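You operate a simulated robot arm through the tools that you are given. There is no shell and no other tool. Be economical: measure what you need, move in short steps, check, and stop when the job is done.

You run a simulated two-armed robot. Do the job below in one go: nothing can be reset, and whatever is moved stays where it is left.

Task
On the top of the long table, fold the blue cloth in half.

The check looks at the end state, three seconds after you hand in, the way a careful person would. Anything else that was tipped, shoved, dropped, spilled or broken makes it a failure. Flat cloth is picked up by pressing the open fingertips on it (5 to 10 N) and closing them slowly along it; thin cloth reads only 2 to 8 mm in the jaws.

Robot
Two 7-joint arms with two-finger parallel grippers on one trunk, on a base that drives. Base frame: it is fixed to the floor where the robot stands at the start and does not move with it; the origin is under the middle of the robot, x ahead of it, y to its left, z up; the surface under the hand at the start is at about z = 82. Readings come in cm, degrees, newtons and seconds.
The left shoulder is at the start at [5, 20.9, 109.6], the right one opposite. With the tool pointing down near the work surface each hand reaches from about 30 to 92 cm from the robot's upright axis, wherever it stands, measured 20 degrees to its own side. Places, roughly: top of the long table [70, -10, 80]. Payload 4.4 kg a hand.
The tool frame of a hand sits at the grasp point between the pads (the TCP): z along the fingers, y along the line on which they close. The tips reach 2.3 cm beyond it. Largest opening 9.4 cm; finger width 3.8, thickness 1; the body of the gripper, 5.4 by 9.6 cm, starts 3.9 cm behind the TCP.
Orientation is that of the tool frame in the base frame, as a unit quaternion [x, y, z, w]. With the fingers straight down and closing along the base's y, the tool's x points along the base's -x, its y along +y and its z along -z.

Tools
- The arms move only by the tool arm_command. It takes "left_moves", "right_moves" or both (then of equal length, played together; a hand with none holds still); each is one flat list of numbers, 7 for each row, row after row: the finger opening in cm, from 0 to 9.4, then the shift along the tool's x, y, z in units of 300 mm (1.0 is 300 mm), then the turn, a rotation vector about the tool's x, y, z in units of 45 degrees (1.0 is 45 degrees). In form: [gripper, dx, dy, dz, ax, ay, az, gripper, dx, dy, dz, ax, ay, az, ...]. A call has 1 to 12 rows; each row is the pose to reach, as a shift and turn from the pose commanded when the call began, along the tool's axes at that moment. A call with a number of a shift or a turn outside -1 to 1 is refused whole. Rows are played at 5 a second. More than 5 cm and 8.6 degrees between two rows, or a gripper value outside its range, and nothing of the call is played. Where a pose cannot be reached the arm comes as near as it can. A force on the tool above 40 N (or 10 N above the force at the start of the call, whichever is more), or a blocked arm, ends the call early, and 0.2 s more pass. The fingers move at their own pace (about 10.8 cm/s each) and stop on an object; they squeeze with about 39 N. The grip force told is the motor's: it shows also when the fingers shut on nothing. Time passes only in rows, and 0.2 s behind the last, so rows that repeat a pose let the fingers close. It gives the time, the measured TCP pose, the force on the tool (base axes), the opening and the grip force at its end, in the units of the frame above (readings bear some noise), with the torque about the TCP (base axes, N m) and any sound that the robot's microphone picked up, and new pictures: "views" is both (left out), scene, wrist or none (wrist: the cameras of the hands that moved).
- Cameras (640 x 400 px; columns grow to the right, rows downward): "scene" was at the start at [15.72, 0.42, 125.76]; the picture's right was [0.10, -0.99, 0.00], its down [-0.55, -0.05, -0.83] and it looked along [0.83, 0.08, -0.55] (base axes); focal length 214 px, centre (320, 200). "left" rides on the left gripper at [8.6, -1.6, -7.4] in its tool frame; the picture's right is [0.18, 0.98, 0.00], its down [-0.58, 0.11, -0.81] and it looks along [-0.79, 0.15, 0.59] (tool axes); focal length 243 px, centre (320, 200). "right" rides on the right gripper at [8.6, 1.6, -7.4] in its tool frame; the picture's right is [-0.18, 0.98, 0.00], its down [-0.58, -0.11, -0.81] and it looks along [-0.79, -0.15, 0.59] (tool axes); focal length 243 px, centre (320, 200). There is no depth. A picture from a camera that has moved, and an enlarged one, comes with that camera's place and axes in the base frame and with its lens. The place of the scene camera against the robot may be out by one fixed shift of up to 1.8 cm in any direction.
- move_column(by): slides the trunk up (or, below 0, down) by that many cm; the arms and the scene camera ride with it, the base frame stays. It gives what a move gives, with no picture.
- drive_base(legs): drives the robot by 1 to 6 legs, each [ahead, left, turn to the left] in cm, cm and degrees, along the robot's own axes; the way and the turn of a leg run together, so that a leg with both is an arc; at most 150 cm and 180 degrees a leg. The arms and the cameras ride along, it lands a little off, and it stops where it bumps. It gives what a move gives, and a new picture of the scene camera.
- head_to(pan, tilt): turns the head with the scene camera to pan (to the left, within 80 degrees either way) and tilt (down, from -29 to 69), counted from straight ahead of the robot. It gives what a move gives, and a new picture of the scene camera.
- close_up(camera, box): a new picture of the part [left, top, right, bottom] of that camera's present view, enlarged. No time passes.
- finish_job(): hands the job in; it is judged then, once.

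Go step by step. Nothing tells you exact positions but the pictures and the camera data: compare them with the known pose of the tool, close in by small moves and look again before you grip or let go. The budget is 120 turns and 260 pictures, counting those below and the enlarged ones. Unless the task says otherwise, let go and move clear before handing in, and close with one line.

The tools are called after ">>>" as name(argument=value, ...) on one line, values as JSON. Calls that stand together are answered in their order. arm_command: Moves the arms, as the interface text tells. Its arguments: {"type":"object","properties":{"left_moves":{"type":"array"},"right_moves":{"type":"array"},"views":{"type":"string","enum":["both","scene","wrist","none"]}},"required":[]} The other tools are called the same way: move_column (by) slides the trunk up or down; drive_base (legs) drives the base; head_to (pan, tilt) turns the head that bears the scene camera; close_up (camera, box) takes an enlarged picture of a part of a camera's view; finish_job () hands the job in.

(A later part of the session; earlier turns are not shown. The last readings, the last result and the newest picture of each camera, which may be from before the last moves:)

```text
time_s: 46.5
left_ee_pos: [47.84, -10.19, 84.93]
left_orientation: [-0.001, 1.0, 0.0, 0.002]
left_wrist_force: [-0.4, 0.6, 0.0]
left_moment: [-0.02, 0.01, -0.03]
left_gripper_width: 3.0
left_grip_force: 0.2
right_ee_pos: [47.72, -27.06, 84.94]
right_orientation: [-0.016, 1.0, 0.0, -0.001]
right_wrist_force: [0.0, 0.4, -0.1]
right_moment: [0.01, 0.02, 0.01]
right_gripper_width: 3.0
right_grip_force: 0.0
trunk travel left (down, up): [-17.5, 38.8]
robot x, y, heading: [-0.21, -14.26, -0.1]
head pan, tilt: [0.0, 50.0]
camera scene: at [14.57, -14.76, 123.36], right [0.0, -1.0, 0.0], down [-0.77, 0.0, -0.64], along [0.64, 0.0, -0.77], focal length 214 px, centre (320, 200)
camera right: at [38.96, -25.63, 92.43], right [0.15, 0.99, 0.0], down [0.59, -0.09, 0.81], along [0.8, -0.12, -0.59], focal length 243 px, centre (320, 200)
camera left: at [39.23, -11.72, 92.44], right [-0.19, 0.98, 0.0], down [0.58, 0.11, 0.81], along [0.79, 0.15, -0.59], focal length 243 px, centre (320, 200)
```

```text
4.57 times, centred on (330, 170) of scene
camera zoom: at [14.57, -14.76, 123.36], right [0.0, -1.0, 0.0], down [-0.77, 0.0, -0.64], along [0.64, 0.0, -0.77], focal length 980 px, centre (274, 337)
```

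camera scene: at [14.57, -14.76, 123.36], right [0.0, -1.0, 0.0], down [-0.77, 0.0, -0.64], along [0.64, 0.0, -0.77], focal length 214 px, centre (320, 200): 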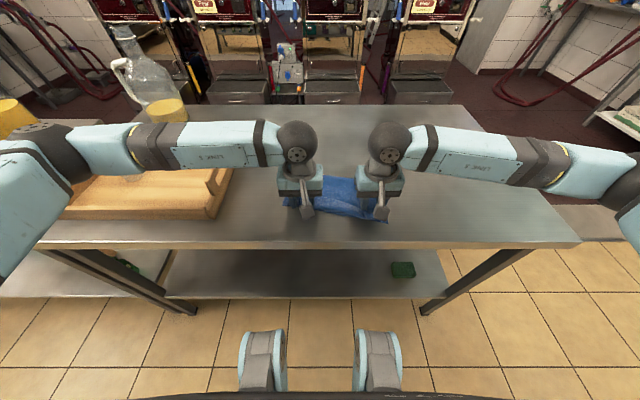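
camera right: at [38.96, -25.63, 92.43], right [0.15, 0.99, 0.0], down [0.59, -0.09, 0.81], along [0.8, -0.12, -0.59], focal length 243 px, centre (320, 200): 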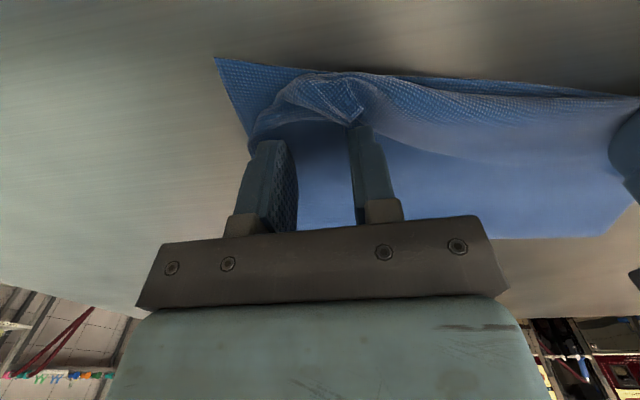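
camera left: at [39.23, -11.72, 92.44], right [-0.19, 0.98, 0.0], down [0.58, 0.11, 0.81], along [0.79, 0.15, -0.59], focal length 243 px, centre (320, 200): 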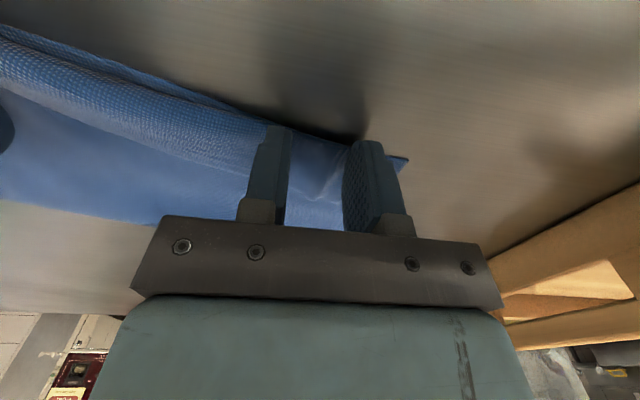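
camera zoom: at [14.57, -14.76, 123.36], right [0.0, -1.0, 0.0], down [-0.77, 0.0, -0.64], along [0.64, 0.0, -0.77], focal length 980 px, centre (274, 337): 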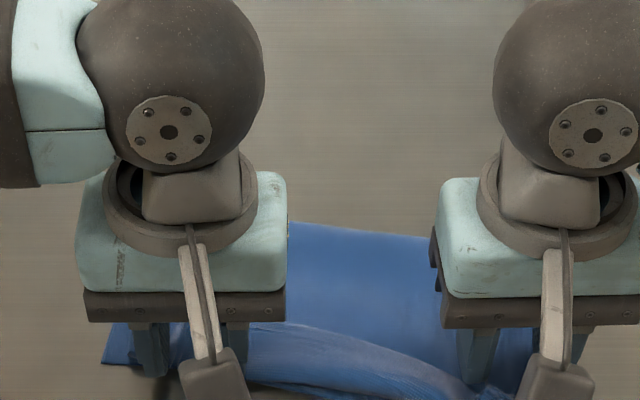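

The sweep is now dragging the whole cloth, so I'll stop and lift straight up to look.

>>> arm_command(left_moves=[3, 0, 0, -0.1, 0, 0, 0, 3, 0, 0.1, -0.2, 0, 0, 0, 3, 0, 0.2, -0.33, 0, 0, 0, 3, 0, 0.3, -0.45, 0, 0, 0, 3, 0, 0.33, -0.55, 0, 0, 0], right_moves=[3, 0, 0, -0.1, 0, 0, 0, 3, 0, -0.1, -0.2, 0, 0, 0, 3, 0, -0.2, -0.33, 0, 0, 0, 3, 0, -0.3, -0.45, 0, 0, 0, 3, 0, -0.33, -0.55, 0, 0, 0], views="scene")

>>> close_up(camera="scene", box=[260, 140, 400, 230])

```text
time_s: 47.7
left_ee_pos: [47.62, -0.24, 101.44]
left_orientation: [-0.001, 1.0, 0.0, 0.002]
left_wrist_force: [0.2, 0.4, 0.6]
left_moment: [0.01, 0.02, -0.03]
left_gripper_width: 3.01
left_grip_force: 0.1
right_ee_pos: [47.87, -37.0, 101.39]
right_orientation: [-0.016, 1.0, 0.0, 0.0]
right_wrist_force: [-0.2, -0.1, -0.4]
right_moment: [0.01, 0.02, -0.02]
right_gripper_width: 2.99
right_grip_force: 0.1
trunk travel left (down, up): [-17.5, 38.8]
robot x, y, heading: [-0.09, -14.19, 0.0]
head pan, tilt: [0.0, 50.0]
camera scene: at [14.55, -14.78, 123.36], right [0.0, -1.0, 0.0], down [-0.77, 0.0, -0.64], along [0.64, 0.0, -0.77], focal length 214 px, centre (320, 200)
```

scene: 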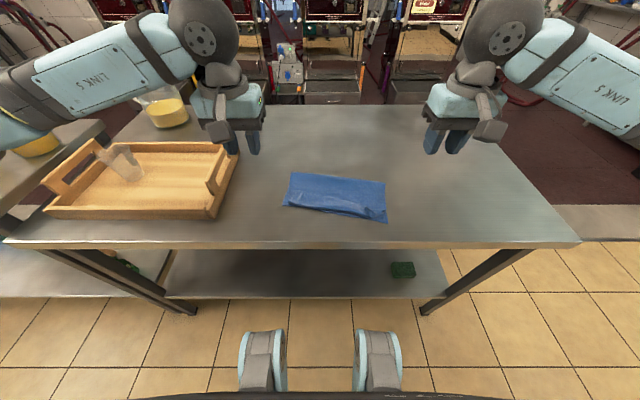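

```text
4.44 times, centred on (330, 185) of scene
camera zoom: at [14.55, -14.78, 123.36], right [0.0, -1.0, 0.0], down [-0.77, 0.0, -0.64], along [0.64, 0.0, -0.77], focal length 953 px, centre (276, 267)
```

zoom: 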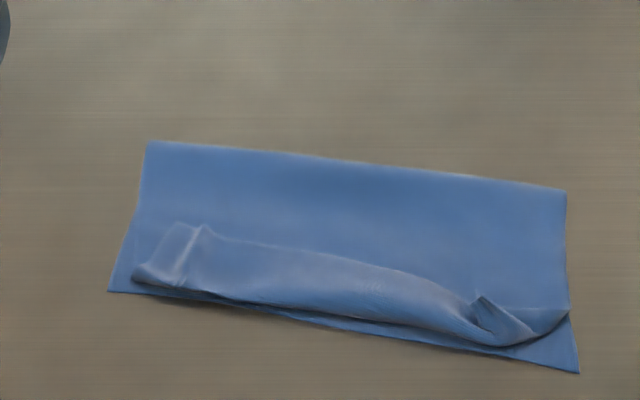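

The flap stayed curled and the cloth slid about 8 cm toward me. I'll back the base off 8 cm to regain working room, then pick up the flap's edge by its two standing ridges with a shallow grip.

>>> drive_base(legs=[[-8, 0, 0]])

>>> close_up(camera="scene", box=[260, 120, 400, 210])

```text
time_s: 48.7
left_ee_pos: [39.67, -0.13, 101.39]
left_orientation: [-0.002, 1.0, 0.001, 0.002]
left_wrist_force: [-0.5, 0.3, 0.5]
left_moment: [0.01, -0.02, 0.02]
left_gripper_width: 2.99
left_grip_force: 0.0
right_ee_pos: [40.07, -36.96, 101.32]
right_orientation: [-0.016, 1.0, 0.0, 0.0]
right_wrist_force: [-0.9, 0.7, 0.4]
right_moment: [0.0, 0.0, -0.01]
right_gripper_width: 3.01
right_grip_force: 0.0
trunk travel left (down, up): [-17.5, 38.8]
robot x, y, heading: [-7.81, -14.45, 0.2]
head pan, tilt: [0.0, 50.0]
camera scene: at [6.59, -14.76, 123.37], right [0.0, -1.0, 0.0], down [-0.77, 0.0, -0.64], along [0.64, 0.0, -0.77], focal length 214 px, centre (320, 200)
```

scene: 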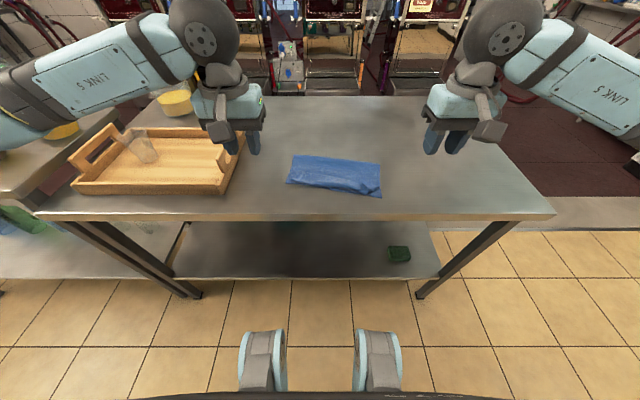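

```text
4.44 times, centred on (330, 165) of scene
camera zoom: at [6.59, -14.76, 123.37], right [0.0, -1.0, 0.0], down [-0.77, 0.0, -0.64], along [0.64, 0.0, -0.77], focal length 953 px, centre (276, 356)
```

zoom: 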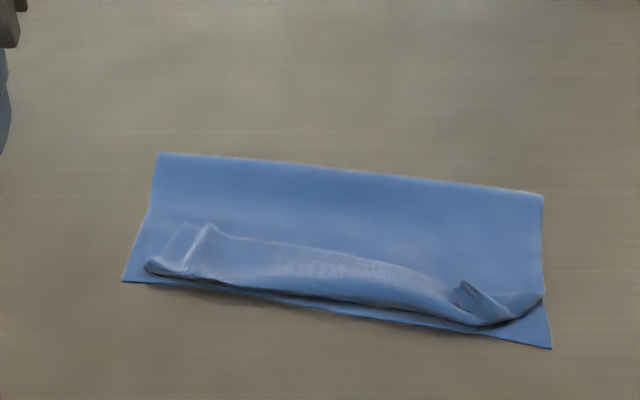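

>>> arm_command(left_moves=[4, -0.078, -0.111, 0.067, 0, 0, 0, 4, -0.155, -0.222, 0.133, 0, 0, 0, 4, -0.233, -0.333, 0.2, 0, 0, 0, 4, -0.233, -0.333, 0.2, 0, 0, 0], right_moves=[4, -0.044, 0.128, 0.067, 0, 0, 0, 4, -0.089, 0.255, 0.133, 0, 0, 0, 4, -0.133, 0.383, 0.2, 0, 0, 0, 4, -0.133, 0.383, 0.2, 0, 0, 0], views="wrist")

```text
time_s: 49.7
left_ee_pos: [46.56, -10.31, 95.3]
left_orientation: [-0.001, 1.0, 0.0, 0.002]
left_wrist_force: [-0.2, -0.8, -0.1]
left_moment: [0.02, 0.04, 0.0]
left_gripper_width: 4.01
left_grip_force: 0.1
right_ee_pos: [43.73, -25.48, 95.37]
right_orientation: [-0.016, 1.0, 0.0, 0.0]
right_wrist_force: [0.0, -0.2, 0.5]
right_moment: [0.01, 0.01, 0.01]
right_gripper_width: 3.99
right_grip_force: 0.1
trunk travel left (down, up): [-17.5, 38.8]
robot x, y, heading: [-7.88, -14.07, 0.1]
head pan, tilt: [0.0, 50.0]
camera right: at [35.04, -24.04, 102.94], right [0.15, 0.99, 0.0], down [0.58, -0.09, 0.81], along [0.8, -0.12, -0.59], focal length 243 px, centre (320, 200)
camera left: at [37.88, -11.88, 102.94], right [-0.19, 0.98, 0.0], down [0.58, 0.11, 0.81], along [0.79, 0.15, -0.59], focal length 243 px, centre (320, 200)
```

right: 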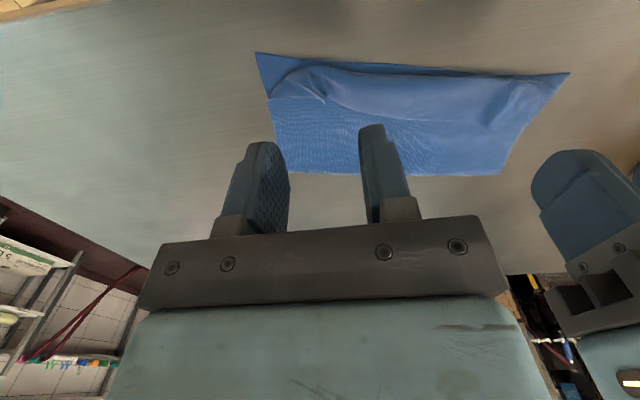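
left: 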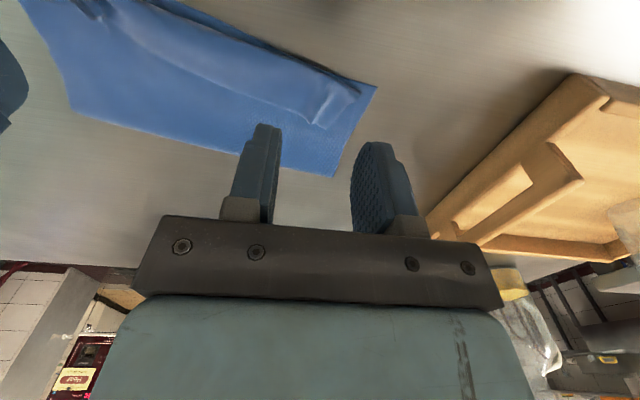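

>>> close_up(camera="left", box=[200, 40, 400, 190])

>>> close_up(camera="right", box=[230, 30, 430, 180])

```text
2.67 times, centred on (300, 115) of left
camera zoom: at [37.88, -11.88, 102.94], right [-0.19, 0.98, 0.0], down [0.58, 0.11, 0.81], along [0.79, 0.15, -0.59], focal length 647 px, centre (373, 427)
```

zoom: 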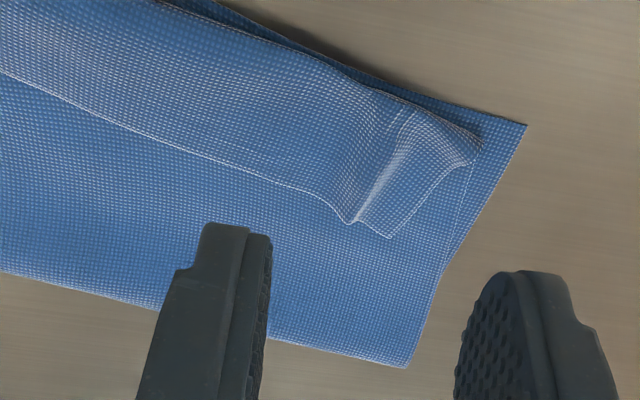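

```text
2.67 times, centred on (330, 105) of right
camera zoom: at [35.04, -24.04, 102.94], right [0.15, 0.99, 0.0], down [0.58, -0.09, 0.81], along [0.8, -0.12, -0.59], focal length 647 px, centre (293, 453)
```

zoom: 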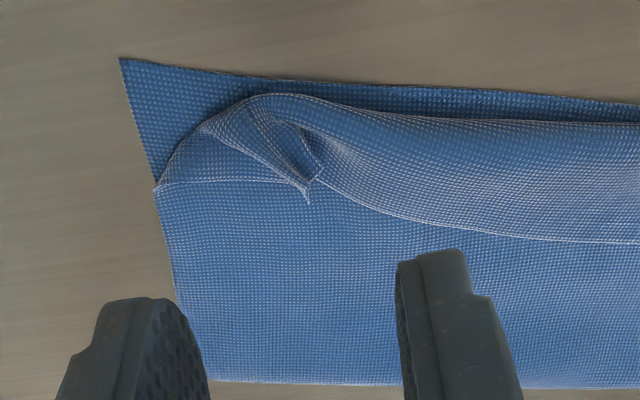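

I can see the flap well: left ridge and corner at about (52,-9.3), right ridge at about (47.2,-25.6). I'll tilt the fingers 30° back toward the robot, to have plenty of turn for flipping, and come down just above the ridges.

>>> arm_command(left_moves=[4, -0.03, 0.007, 0.04, 0, 0.133, 0, 4, -0.06, 0.014, 0.09, 0, 0.267, 0, 4, -0.09, 0.02, 0.14, 0, 0.4, 0, 4, -0.12, 0.027, 0.19, 0, 0.533, 0, 4, -0.143, 0.033, 0.233, 0, 0.667, 0, 4, -0.143, 0.033, 0.233, 0, 0.667, 0], right_moves=[4, -0.015, 0, 0.04, 0, 0.133, 0, 4, -0.03, 0, 0.09, 0, 0.267, 0, 4, -0.045, 0, 0.14, 0, 0.4, 0, 4, -0.06, 0, 0.19, 0, 0.533, 0, 4, -0.073, 0, 0.233, 0, 0.667, 0, 4, -0.073, 0, 0.233, 0, 0.667, 0])

```text
time_s: 51.1
left_ee_pos: [50.97, -9.32, 88.63]
left_orientation: [-0.001, 0.966, 0.0, -0.257]
left_wrist_force: [-0.6, 0.7, 0.6]
left_moment: [0.02, -0.01, 0.02]
left_gripper_width: 3.99
left_grip_force: 0.1
right_ee_pos: [46.07, -25.41, 88.33]
right_orientation: [-0.015, 0.966, -0.004, -0.26]
right_wrist_force: [0.2, -0.4, 0.0]
right_moment: [-0.01, 0.01, 0.02]
right_gripper_width: 4.03
right_grip_force: 0.1
trunk travel left (down, up): [-17.5, 38.8]
robot x, y, heading: [-7.86, -14.21, 0.1]
head pan, tilt: [0.0, 50.0]
camera scene: at [6.63, -14.76, 123.37], right [0.0, -1.0, 0.0], down [-0.77, 0.0, -0.64], along [0.64, 0.0, -0.77], focal length 214 px, centre (320, 200)
camera right: at [42.19, -23.81, 99.22], right [0.13, 0.99, -0.09], down [0.91, -0.08, 0.41], along [0.39, -0.14, -0.91], focal length 243 px, centre (320, 200)
camera left: at [47.22, -10.85, 99.43], right [-0.16, 0.98, 0.09], down [0.91, 0.11, 0.41], along [0.39, 0.15, -0.91], focal length 243 px, centre (320, 200)
```

scene: 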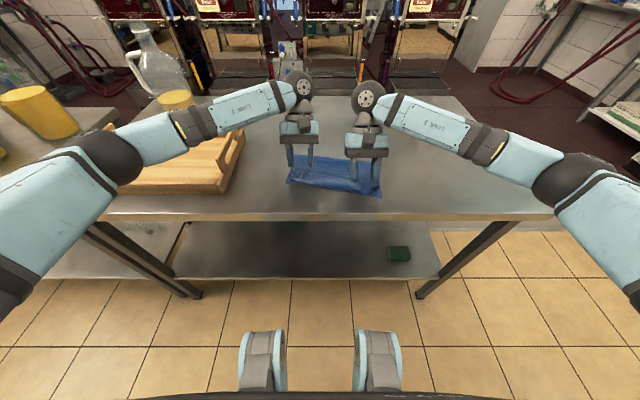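
right: 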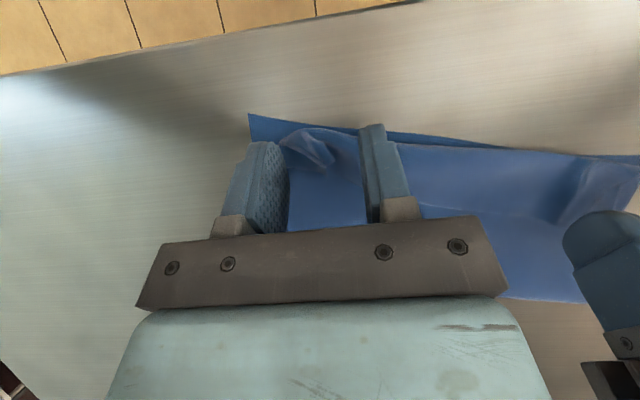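
left: 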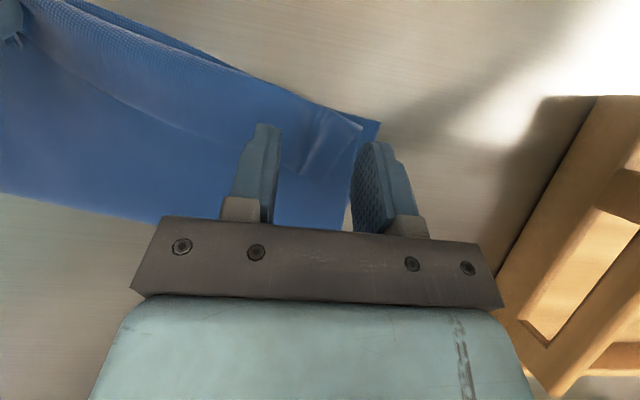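

>>> arm_command(left_moves=[3, -0.022, -0.005, 0.039, 0, 0, 0, 3, -0.045, -0.005, 0.078, 0, 0, 0, 3, -0.045, -0.005, 0.078, 0, 0, 0], right_moves=[3, -0.012, 0, 0.041, 0, 0, 0, 3, -0.024, 0, 0.082, 0, 0, 0, 3, -0.024, 0, 0.082, 0, 0, 0], views="wrist")

```text
time_s: 51.9
left_ee_pos: [51.13, -9.31, 85.71]
left_orientation: [-0.001, 0.966, -0.001, -0.257]
left_wrist_force: [-0.6, 0.1, 0.0]
left_moment: [-0.01, 0.01, -0.03]
left_gripper_width: 3.0
left_grip_force: 0.0
right_ee_pos: [45.45, -25.33, 85.79]
right_orientation: [-0.015, 0.966, -0.004, -0.259]
right_wrist_force: [-0.2, -0.3, 0.2]
right_moment: [0.02, -0.01, 0.01]
right_gripper_width: 2.98
right_grip_force: 0.1
trunk travel left (down, up): [-17.5, 38.8]
robot x, y, heading: [-8.15, -14.1, -0.0]
head pan, tilt: [0.0, 50.0]
camera right: at [41.58, -23.81, 96.69], right [0.13, 0.99, -0.09], down [0.91, -0.08, 0.41], along [0.39, -0.14, -0.91], focal length 243 px, centre (320, 200)
camera left: at [47.36, -10.96, 96.62], right [-0.16, 0.98, 0.09], down [0.91, 0.11, 0.41], along [0.39, 0.15, -0.91], focal length 243 px, centre (320, 200)
```

right: 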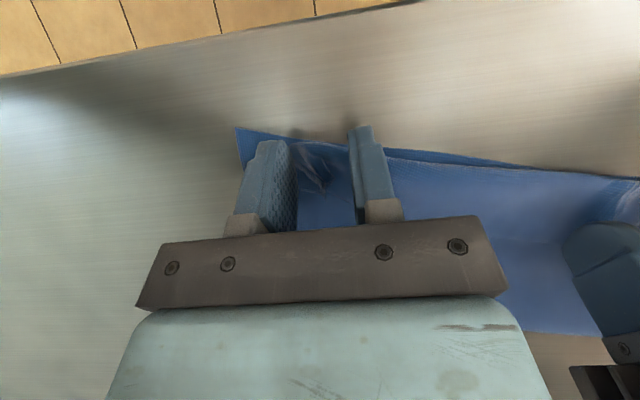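
left: 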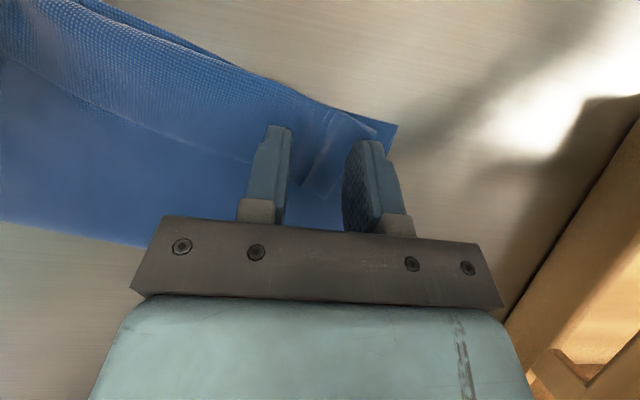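

Both ridges stand between the fingertips. I'll lower a touch and close slowly.

>>> arm_command(left_moves=[3, -0.004, 0, 0.007, 0, 0, 0, 3, -0.004, 0, 0.007, 0, 0, 0, 2.5, -0.004, 0, 0.007, 0, 0, 0, 2, -0.004, 0, 0.007, 0, 0, 0, 1.6, -0.004, 0, 0.007, 0, 0, 0, 1.2, -0.004, 0, 0.007, 0, 0, 0, 0.8, -0.004, 0, 0.007, 0, 0, 0, 0.4, -0.004, 0, 0.007, 0, 0, 0, 0, -0.004, 0, 0.007, 0, 0, 0, 0, -0.004, 0, 0.007, 0, 0, 0], right_moves=[3, -0.004, 0, 0.007, 0, 0, 0, 3, -0.004, 0, 0.007, 0, 0, 0, 2.5, -0.004, 0, 0.007, 0, 0, 0, 2, -0.004, 0, 0.007, 0, 0, 0, 1.6, -0.004, 0, 0.007, 0, 0, 0, 1.2, -0.004, 0, 0.007, 0, 0, 0, 0.8, -0.004, 0, 0.007, 0, 0, 0, 0.4, -0.004, 0, 0.007, 0, 0, 0, 0, -0.004, 0, 0.007, 0, 0, 0, 0, -0.004, 0, 0.007, 0, 0, 0], views="wrist")

```text
time_s: 54.1
left_ee_pos: [51.23, -9.27, 85.4]
left_orientation: [-0.002, 0.967, -0.001, -0.256]
left_wrist_force: [-0.1, 0.4, -0.1]
left_moment: [-0.02, -0.01, 0.0]
left_gripper_width: 0.15
left_grip_force: 39.3
right_ee_pos: [45.36, -25.42, 85.57]
right_orientation: [-0.015, 0.966, -0.004, -0.26]
right_wrist_force: [-0.1, -0.3, -0.2]
right_moment: [-0.01, -0.02, -0.01]
right_gripper_width: 0.18
right_grip_force: 39.0
trunk travel left (down, up): [-17.5, 38.8]
robot x, y, heading: [-8.06, -14.43, 0.0]
head pan, tilt: [0.0, 50.0]
camera right: at [41.54, -23.79, 96.41], right [0.13, 0.99, -0.09], down [0.91, -0.08, 0.41], along [0.39, -0.14, -0.91], focal length 243 px, centre (320, 200)
camera left: at [47.38, -10.92, 96.33], right [-0.16, 0.98, 0.09], down [0.91, 0.11, 0.41], along [0.39, 0.15, -0.91], focal length 243 px, centre (320, 200)
```

right: 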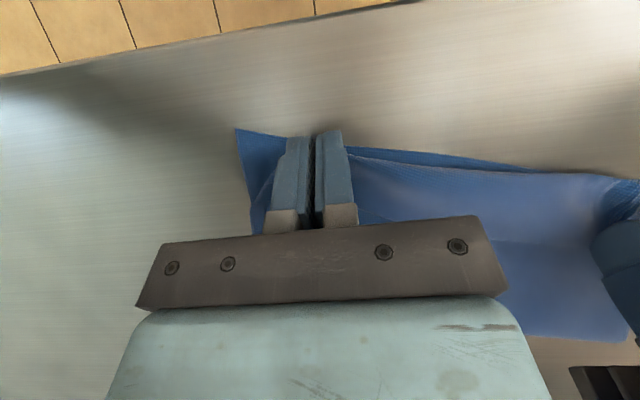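
left: 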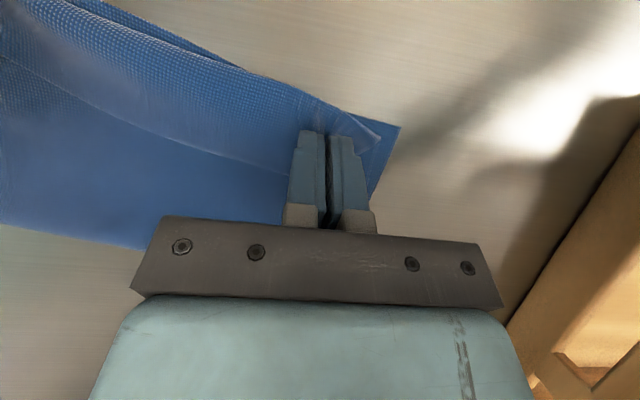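

Both grips hold cloth (0.15 and 0.18 cm). A small lift will show what came along.

>>> arm_command(left_moves=[0, 0.018, 0, -0.03, 0, 0, 0, 0, 0.036, 0, -0.06, 0, 0, 0, 0, 0.053, 0, -0.09, 0, 0, 0, 0, 0.07, 0, -0.12, 0, 0, 0], right_moves=[0, 0.018, 0, -0.03, 0, 0, 0, 0, 0.036, 0, -0.06, 0, 0, 0, 0, 0.053, 0, -0.09, 0, 0, 0, 0, 0.07, 0, -0.12, 0, 0, 0])

>>> close_up(camera="scene", box=[260, 120, 400, 210])

```text
time_s: 55.1
left_ee_pos: [51.27, -9.32, 89.67]
left_orientation: [0.0, 0.966, 0.0, -0.257]
left_wrist_force: [-0.6, -0.6, -0.3]
left_moment: [0.01, 0.01, -0.01]
left_gripper_width: 0.14
left_grip_force: 39.2
right_ee_pos: [45.21, -25.31, 89.84]
right_orientation: [-0.016, 0.966, -0.004, -0.259]
right_wrist_force: [-0.3, 0.5, -0.4]
right_moment: [-0.02, 0.05, 0.02]
right_gripper_width: 0.2
right_grip_force: 38.9
trunk travel left (down, up): [-17.5, 38.8]
robot x, y, heading: [-7.82, -14.38, -0.4]
head pan, tilt: [0.0, 50.0]
camera scene: at [6.65, -14.75, 123.36], right [0.0, -1.0, 0.0], down [-0.77, 0.0, -0.64], along [0.64, 0.0, -0.77], focal length 214 px, centre (320, 200)
camera right: at [41.33, -23.78, 100.59], right [0.13, 0.99, -0.09], down [0.91, -0.08, 0.41], along [0.39, -0.14, -0.91], focal length 243 px, centre (320, 200)
camera left: at [47.36, -10.91, 100.52], right [-0.16, 0.98, 0.09], down [0.91, 0.11, 0.41], along [0.39, 0.15, -0.91], focal length 243 px, centre (320, 200)
```

scene: 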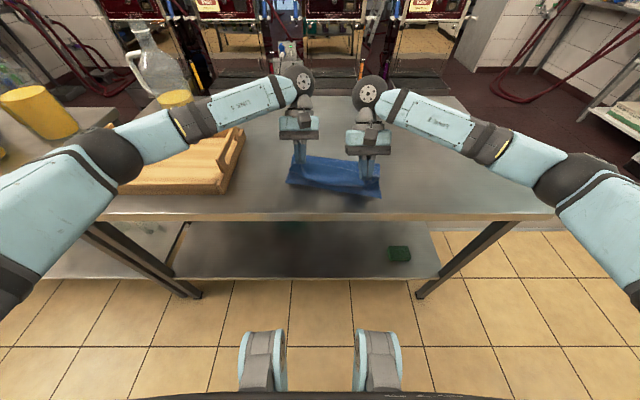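
right: 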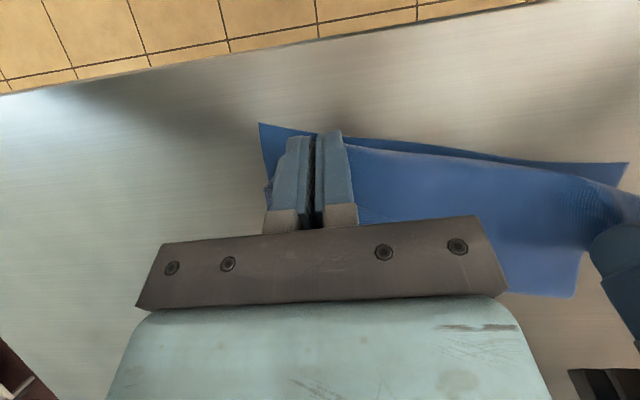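
left: 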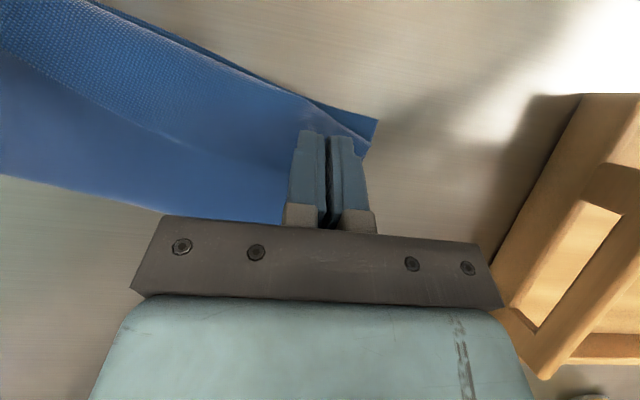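

```text
4.44 times, centred on (330, 165) of scene
camera zoom: at [6.65, -14.75, 123.36], right [0.0, -1.0, 0.0], down [-0.77, 0.0, -0.64], along [0.64, 0.0, -0.77], focal length 953 px, centre (276, 356)
```

zoom: 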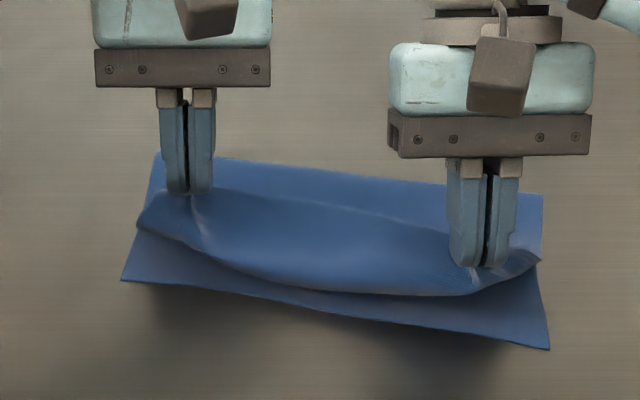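

The flap's edge comes up cleanly with a shallow grip. I'll carry it up and outward to lay the lower layer down, while starting to pitch the fingers forward.

>>> arm_command(left_moves=[0, -0.008, -0.013, -0.11, 0, -0.14, 0, 0, -0.015, -0.027, -0.22, 0, -0.28, 0, 0, -0.066, -0.045, -0.298, 0, -0.42, 0, 0, -0.118, -0.063, -0.376, 0, -0.56, 0, 0, -0.17, -0.075, -0.397, 0, -0.7, 0, 0, -0.221, -0.087, -0.417, 0, -0.84, 0, 0, -0.335, -0.107, -0.386, 0, -0.98, 0, 0, -0.335, -0.107, -0.386, 0, -0.98, 0], right_moves=[0, -0.008, -0.013, -0.11, 0, -0.14, 0, 0, -0.015, -0.027, -0.22, 0, -0.28, 0, 0, -0.066, -0.045, -0.298, 0, -0.42, 0, 0, -0.118, -0.063, -0.376, 0, -0.56, 0, 0, -0.17, -0.075, -0.397, 0, -0.7, 0, 0, -0.221, -0.087, -0.417, 0, -0.84, 0, 0, -0.335, -0.107, -0.386, 0, -0.98, 0, 0, -0.335, -0.107, -0.386, 0, -0.98, 0])

>>> close_up(camera="scene", box=[250, 100, 410, 210])

```text
time_s: 56.9
left_ee_pos: [65.5, -12.51, 94.81]
left_orientation: [-0.001, 0.992, 0.0, 0.126]
left_wrist_force: [0.6, 0.1, 1.2]
left_moment: [-0.04, 0.01, -0.01]
left_gripper_width: 0.16
left_grip_force: 39.3
right_ee_pos: [59.56, -28.01, 94.65]
right_orientation: [-0.015, 0.992, 0.002, 0.123]
right_wrist_force: [0.3, 1.6, 0.8]
right_moment: [0.03, -0.02, 0.01]
right_gripper_width: 0.21
right_grip_force: 39.1
trunk travel left (down, up): [-17.5, 38.8]
robot x, y, heading: [-8.21, -14.24, 0.3]
head pan, tilt: [0.0, 50.0]
camera scene: at [6.58, -14.73, 123.38], right [0.0, -1.0, 0.0], down [-0.77, 0.0, -0.64], along [0.64, 0.0, -0.77], focal length 214 px, centre (320, 200)
camera right: at [49.39, -26.67, 99.88], right [0.15, 0.99, 0.04], down [0.37, -0.1, 0.92], along [0.92, -0.12, -0.38], focal length 243 px, centre (320, 200)
camera left: at [55.28, -14.08, 99.94], right [-0.18, 0.98, -0.05], down [0.36, 0.11, 0.93], along [0.91, 0.15, -0.38], focal length 243 px, centre (320, 200)
```

scene: 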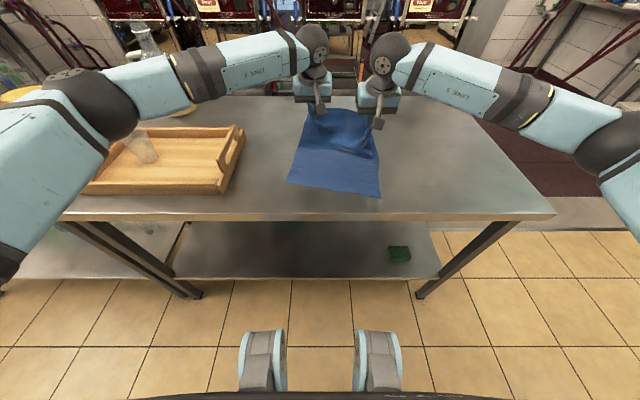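
right: 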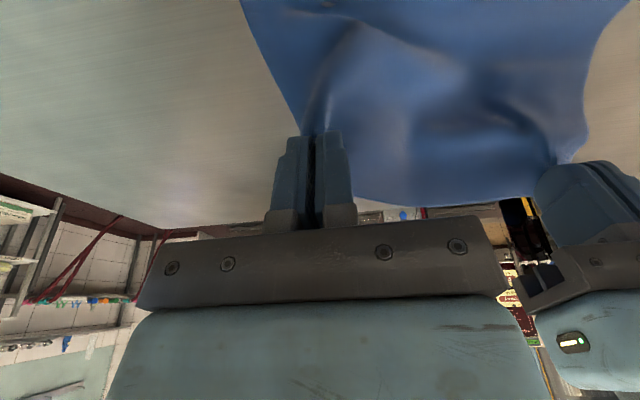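
left: 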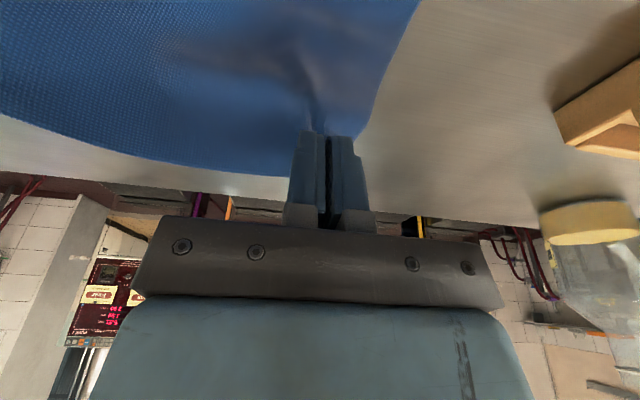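

```text
3.64 times, centred on (330, 155) of scene
camera zoom: at [6.58, -14.73, 123.38], right [0.0, -1.0, 0.0], down [-0.77, 0.0, -0.64], along [0.64, 0.0, -0.77], focal length 780 px, centre (284, 364)
```

zoom: 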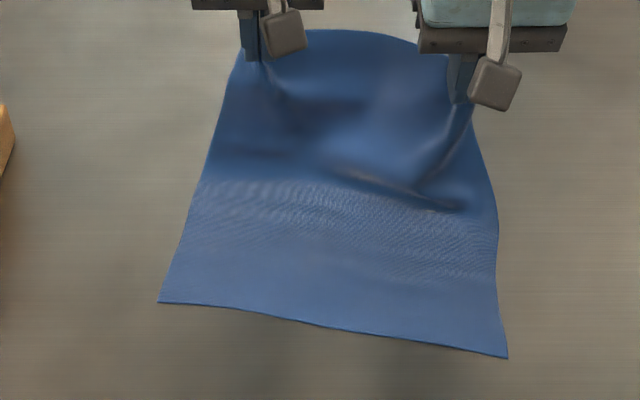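

The lower layer lies flat and hasn't moved (near edge corners at (47,-5.4) and (41.6,-30.3)). Now the proper fold: a low arc back over, pitching the fingers forward as it goes.

>>> arm_command(left_moves=[0, 0.043, 0.01, -0.04, 0, -0.08, 0, 0, 0.087, 0.02, -0.077, 0, -0.16, 0, 0, 0.166, 0.03, -0.1, 0, -0.25, 0, 0, 0.245, 0.04, -0.118, 0, -0.34, 0, 0, 0.325, 0.05, -0.115, 0, -0.42, 0, 0, 0.406, 0.065, -0.108, 0, -0.5, 0, 0, 0.482, 0.075, -0.08, 0, -0.56, 0, 0, 0.557, 0.085, -0.044, 0, -0.62, 0, 0, 0.617, 0.095, 0.008, 0, -0.65, 0, 0, 0.677, 0.105, 0.059, 0, -0.67, 0], right_moves=[0, 0.038, 0.005, -0.04, 0, -0.08, 0, 0, 0.077, 0.01, -0.075, 0, -0.16, 0, 0, 0.15, 0.015, -0.096, 0, -0.25, 0, 0, 0.222, 0.02, -0.113, 0, -0.34, 0, 0, 0.296, 0.027, -0.108, 0, -0.42, 0, 0, 0.37, 0.034, -0.099, 0, -0.5, 0, 0, 0.439, 0.042, -0.068, 0, -0.56, 0, 0, 0.508, 0.05, -0.031, 0, -0.62, 0, 0, 0.564, 0.058, 0.02, 0, -0.65, 0, 0, 0.62, 0.065, 0.073, 0, -0.67, 0])

>>> close_up(camera="scene", box=[250, 110, 410, 220])

```text
time_s: 59.1
left_ee_pos: [46.34, -9.48, 87.88]
left_orientation: [-0.001, 0.926, 0.0, 0.378]
left_wrist_force: [-0.2, -0.9, 0.5]
left_moment: [0.02, 0.0, -0.04]
left_gripper_width: 0.15
left_grip_force: 39.2
right_ee_pos: [42.29, -26.55, 88.02]
right_orientation: [-0.015, 0.926, 0.006, 0.376]
right_wrist_force: [0.0, 1.3, 0.0]
right_moment: [0.05, 0.07, 0.0]
right_gripper_width: 0.19
right_grip_force: 39.6
trunk travel left (down, up): [-17.5, 38.8]
robot x, y, heading: [-7.8, -14.33, -0.2]
head pan, tilt: [0.0, 50.0]
camera scene: at [6.67, -14.75, 123.37], right [0.0, -1.0, 0.0], down [-0.77, 0.0, -0.64], along [0.64, 0.0, -0.77], focal length 214 px, centre (320, 200)
camera right: at [30.86, -25.24, 87.47], right [0.1, 0.99, 0.13], down [-0.14, -0.11, 0.98], along [0.98, -0.12, 0.13], focal length 243 px, centre (320, 200)
camera left: at [34.92, -11.08, 87.27], right [-0.13, 0.98, -0.13], down [-0.15, 0.11, 0.98], along [0.98, 0.15, 0.13], focal length 243 px, centre (320, 200)
```

scene: 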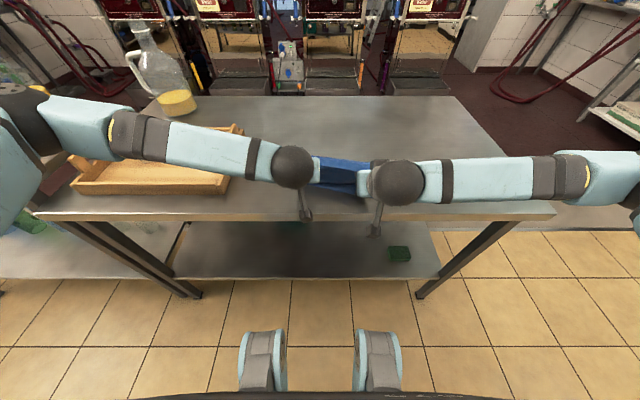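
right: 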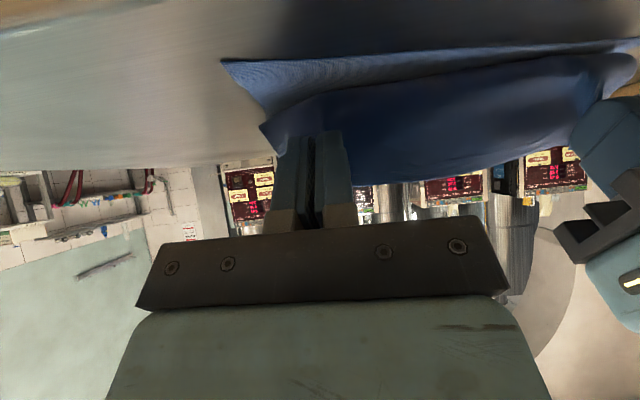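
left: 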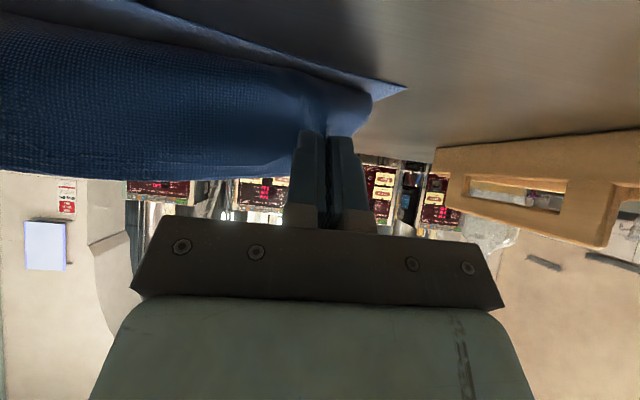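

```text
3.64 times, centred on (330, 165) of scene
camera zoom: at [6.67, -14.75, 123.37], right [0.0, -1.0, 0.0], down [-0.77, 0.0, -0.64], along [0.64, 0.0, -0.77], focal length 780 px, centre (284, 327)
```

zoom: 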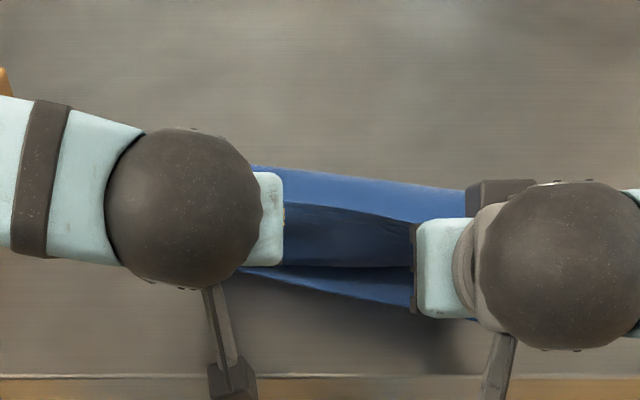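

The edge stands just over the near edge. I'll draw it a bit farther toward me and lower it so it leans over, then check.

>>> arm_command(left_moves=[0, 0.048, 0, -0.046, 0, 0, 0, 0, 0.095, 0, -0.093, 0, 0, 0, 0, 0.123, 0, -0.064, 0, 0, 0, 0, 0.151, 0, -0.036, 0, 0, 0, 0, 0.151, 0, -0.036, 0, 0, 0], right_moves=[0, 0.048, 0, -0.046, 0, 0, 0, 0, 0.095, 0, -0.093, 0, 0, 0, 0, 0.123, 0, -0.064, 0, 0, 0, 0, 0.151, 0, -0.036, 0, 0, 0, 0, 0.151, 0, -0.036, 0, 0, 0])

>>> close_up(camera="scene", box=[250, 110, 410, 220])

```text
time_s: 60.3
left_ee_pos: [42.17, -9.55, 85.47]
left_orientation: [-0.001, 0.926, 0.001, 0.378]
left_wrist_force: [-0.6, -2.8, 0.2]
left_moment: [-0.01, -0.01, -0.05]
left_gripper_width: 0.14
left_grip_force: 39.0
right_ee_pos: [38.19, -26.82, 85.73]
right_orientation: [-0.014, 0.927, 0.006, 0.375]
right_wrist_force: [1.1, 2.6, -0.1]
right_moment: [-0.03, 0.04, 0.08]
right_gripper_width: 0.18
right_grip_force: 39.3
trunk travel left (down, up): [-17.5, 38.8]
robot x, y, heading: [-8.2, -14.4, -0.1]
head pan, tilt: [0.0, 50.0]
camera scene: at [6.67, -14.75, 123.36], right [0.0, -1.0, 0.0], down [-0.77, 0.0, -0.64], along [0.64, 0.0, -0.77], focal length 214 px, centre (320, 200)
camera right: at [26.83, -25.49, 85.13], right [0.1, 0.99, 0.13], down [-0.14, -0.11, 0.98], along [0.98, -0.12, 0.13], focal length 243 px, centre (320, 200)
camera left: at [30.87, -11.11, 84.83], right [-0.13, 0.98, -0.13], down [-0.15, 0.11, 0.98], along [0.98, 0.15, 0.13], focal length 243 px, centre (320, 200)
```

scene: 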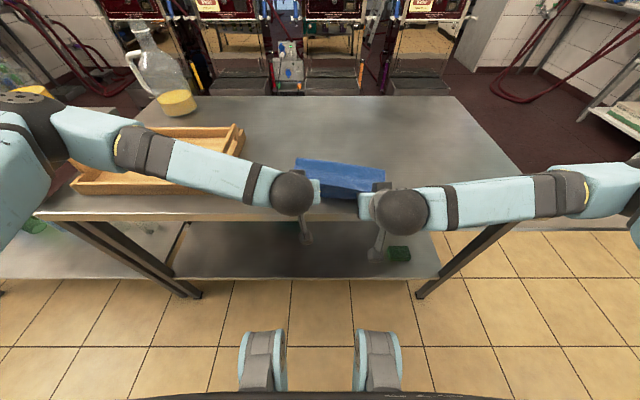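
right: 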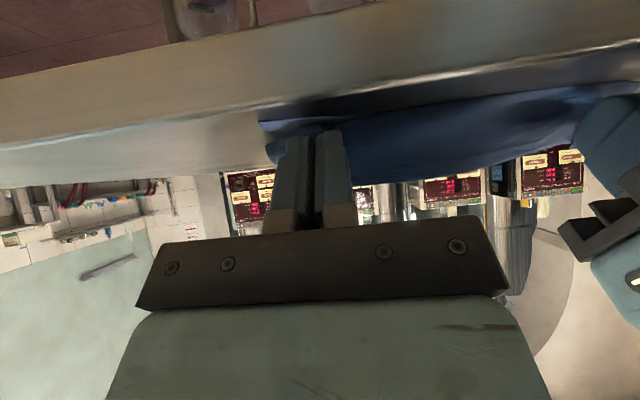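
left: 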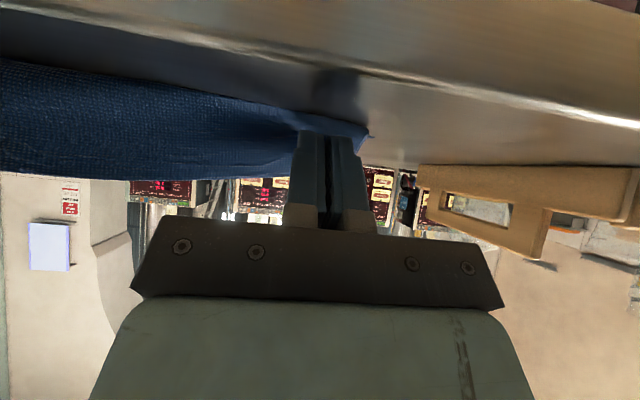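

```text
3.64 times, centred on (330, 165) of scene
camera zoom: at [6.67, -14.75, 123.36], right [0.0, -1.0, 0.0], down [-0.77, 0.0, -0.64], along [0.64, 0.0, -0.77], focal length 780 px, centre (284, 327)
```

zoom: 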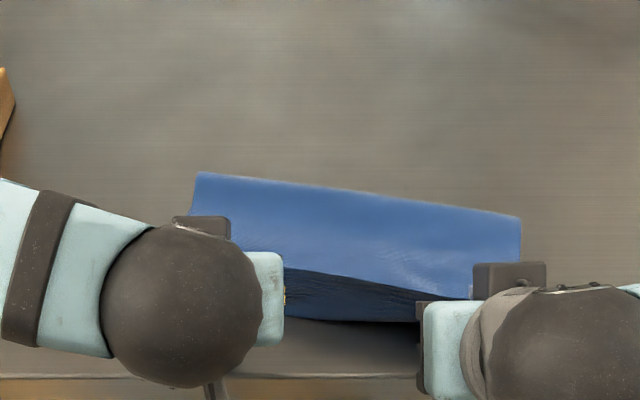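

The last pull went too far. I'll ease back outward and up a little to see where the lower near edge is.

>>> arm_command(left_moves=[0, -0.05, 0, 0.01, 0, 0, 0, 0, -0.1, 0, 0.02, 0, 0, 0, 0, -0.16, 0, 0.02, 0, 0, 0, 0, -0.22, 0, 0.03, 0, 0, 0], right_moves=[0, -0.05, 0, 0.01, 0, 0, 0, 0, -0.1, 0, 0.02, 0, 0, 0, 0, -0.16, 0, 0.02, 0, 0, 0, 0, -0.22, 0, 0.03, 0, 0, 0])

>>> close_up(camera="scene", box=[250, 110, 410, 220])

```text
time_s: 61.3
left_ee_pos: [47.68, -9.54, 89.56]
left_orientation: [-0.001, 0.925, 0.0, 0.379]
left_wrist_force: [-0.5, -1.0, -0.2]
left_moment: [0.02, -0.01, -0.02]
left_gripper_width: 0.17
left_grip_force: 38.8
right_ee_pos: [43.58, -26.6, 89.31]
right_orientation: [-0.015, 0.927, 0.006, 0.375]
right_wrist_force: [-0.6, 1.4, 0.7]
right_moment: [0.0, -0.03, -0.03]
right_gripper_width: 0.19
right_grip_force: 39.4
trunk travel left (down, up): [-17.5, 38.8]
robot x, y, heading: [-7.76, -13.97, 0.2]
head pan, tilt: [0.0, 50.0]
camera scene: at [6.68, -14.75, 123.35], right [0.0, -1.0, 0.0], down [-0.77, 0.0, -0.64], along [0.64, 0.0, -0.77], focal length 214 px, centre (320, 200)
camera right: at [32.23, -25.23, 88.81], right [0.1, 0.99, 0.13], down [-0.14, -0.11, 0.98], along [0.98, -0.12, 0.13], focal length 243 px, centre (320, 200)
camera left: at [36.26, -11.06, 88.87], right [-0.13, 0.98, -0.13], down [-0.15, 0.11, 0.98], along [0.98, 0.15, 0.13], focal length 243 px, centre (320, 200)
```

scene: 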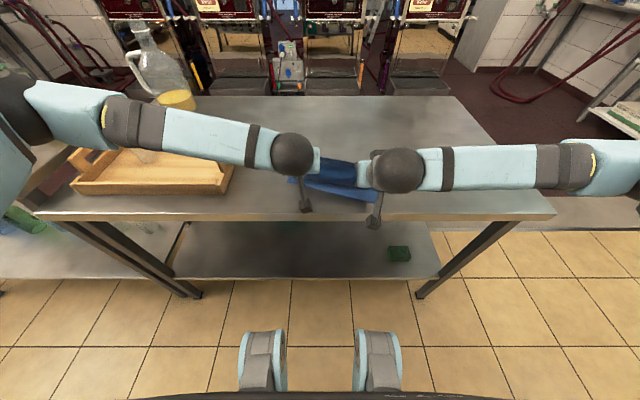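
right: 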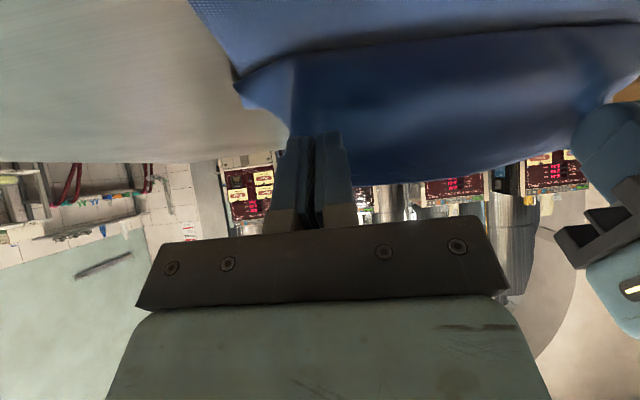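
left: 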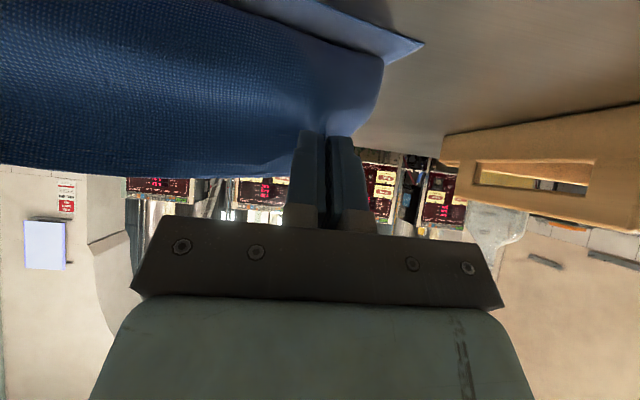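

```text
3.64 times, centred on (330, 165) of scene
camera zoom: at [6.68, -14.75, 123.35], right [0.0, -1.0, 0.0], down [-0.77, 0.0, -0.64], along [0.64, 0.0, -0.77], focal length 780 px, centre (284, 327)
```

zoom: 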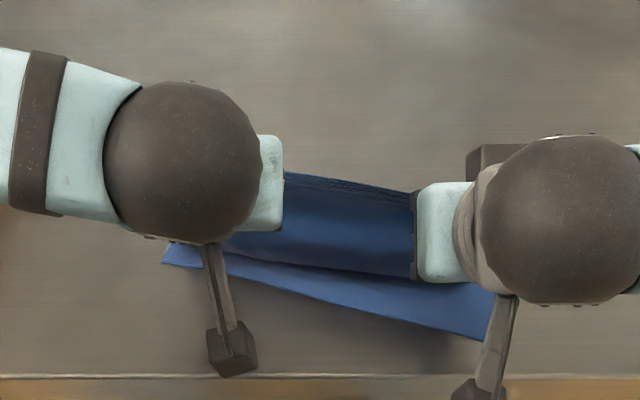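

The lower layer stayed put; only the crease rolled in. I'll carry the edge back out to re-lay the lower layer, then repeat the arc and release with a brisk motion toward me so the edge flops over.

>>> arm_command(left_moves=[0, -0.082, -0.01, -0.036, 0, 0, 0, 0, -0.164, -0.02, -0.072, 0, 0, 0, 0, -0.27, -0.035, -0.061, 0, 0, 0, 0, -0.377, -0.05, -0.05, 0, 0, 0, 0, -0.45, -0.065, 0.008, 0, 0, 0, 0, -0.52, -0.08, 0.067, 0, 0, 0, 0, -0.54, -0.09, 0.167, 0, 0, 0, 0, -0.557, -0.1, 0.267, 0, 0, 0, 0, -0.557, -0.1, 0.267, 0, 0, 0], right_moves=[0, -0.082, -0.01, -0.036, 0, 0, 0, 0, -0.164, -0.02, -0.072, 0, 0, 0, 0, -0.27, -0.035, -0.061, 0, 0, 0, 0, -0.377, -0.05, -0.05, 0, 0, 0, 0, -0.45, -0.065, 0.008, 0, 0, 0, 0, -0.52, -0.08, 0.067, 0, 0, 0, 0, -0.54, -0.09, 0.167, 0, 0, 0, 0, -0.557, -0.1, 0.267, 0, 0, 0, 0, -0.557, -0.1, 0.267, 0, 0, 0])

>>> close_up(camera="scene", box=[250, 100, 410, 210])

```text
time_s: 63.3
left_ee_pos: [65.26, -12.4, 95.35]
left_orientation: [-0.001, 0.926, 0.001, 0.379]
left_wrist_force: [0.5, 0.7, -0.2]
left_moment: [0.0, 0.0, 0.0]
left_gripper_width: 0.14
left_grip_force: 39.1
right_ee_pos: [61.16, -29.05, 95.49]
right_orientation: [-0.014, 0.926, 0.005, 0.377]
right_wrist_force: [0.9, 0.1, 0.5]
right_moment: [-0.01, -0.01, -0.04]
right_gripper_width: 0.2
right_grip_force: 39.0
trunk travel left (down, up): [-17.5, 38.8]
robot x, y, heading: [-7.78, -14.24, 0.1]
head pan, tilt: [0.0, 50.0]
camera scene: at [6.61, -14.74, 123.37], right [0.0, -1.0, 0.0], down [-0.77, 0.0, -0.64], along [0.64, 0.0, -0.77], focal length 214 px, centre (320, 200)
camera right: at [49.83, -27.68, 94.92], right [0.1, 0.99, 0.13], down [-0.14, -0.11, 0.98], along [0.98, -0.12, 0.13], focal length 243 px, centre (320, 200)
camera left: at [53.82, -14.02, 94.82], right [-0.13, 0.98, -0.13], down [-0.15, 0.11, 0.98], along [0.98, 0.15, 0.13], focal length 243 px, centre (320, 200)
```

scene: 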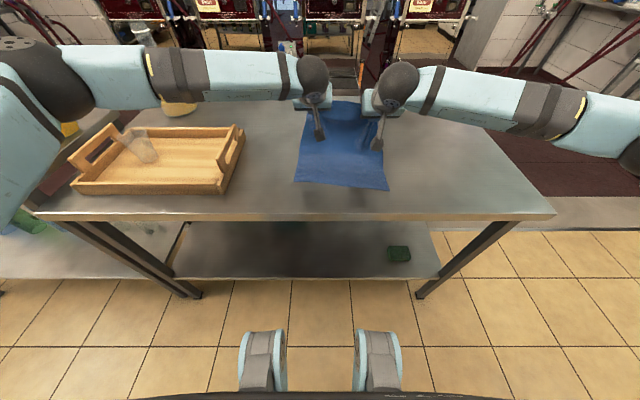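
right: 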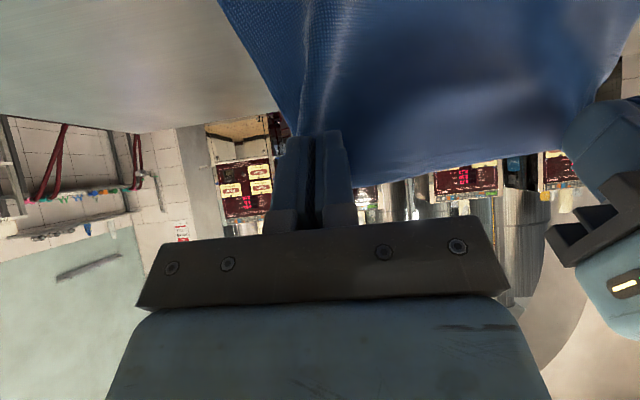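
left: 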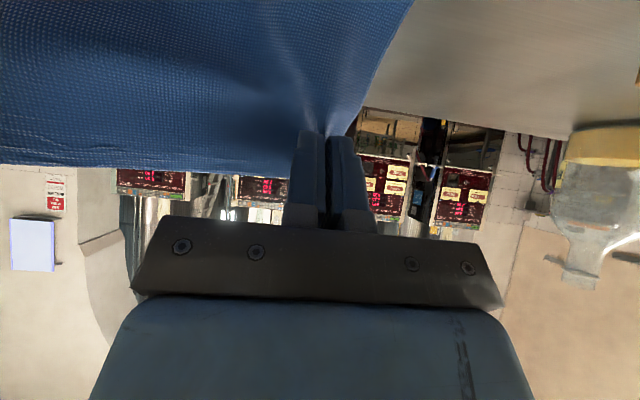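

```text
3.64 times, centred on (330, 155) of scene
camera zoom: at [6.61, -14.74, 123.37], right [0.0, -1.0, 0.0], down [-0.77, 0.0, -0.64], along [0.64, 0.0, -0.77], focal length 780 px, centre (284, 364)
```

zoom: 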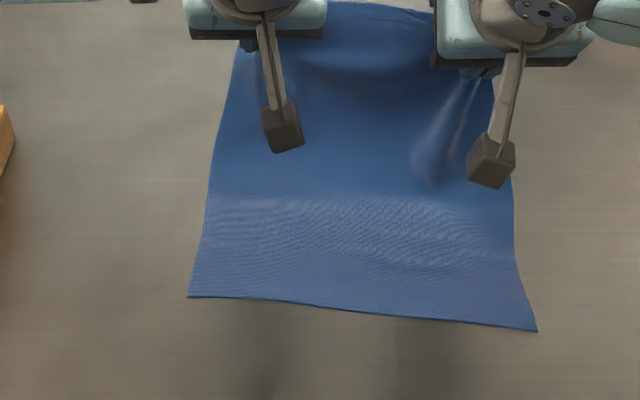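

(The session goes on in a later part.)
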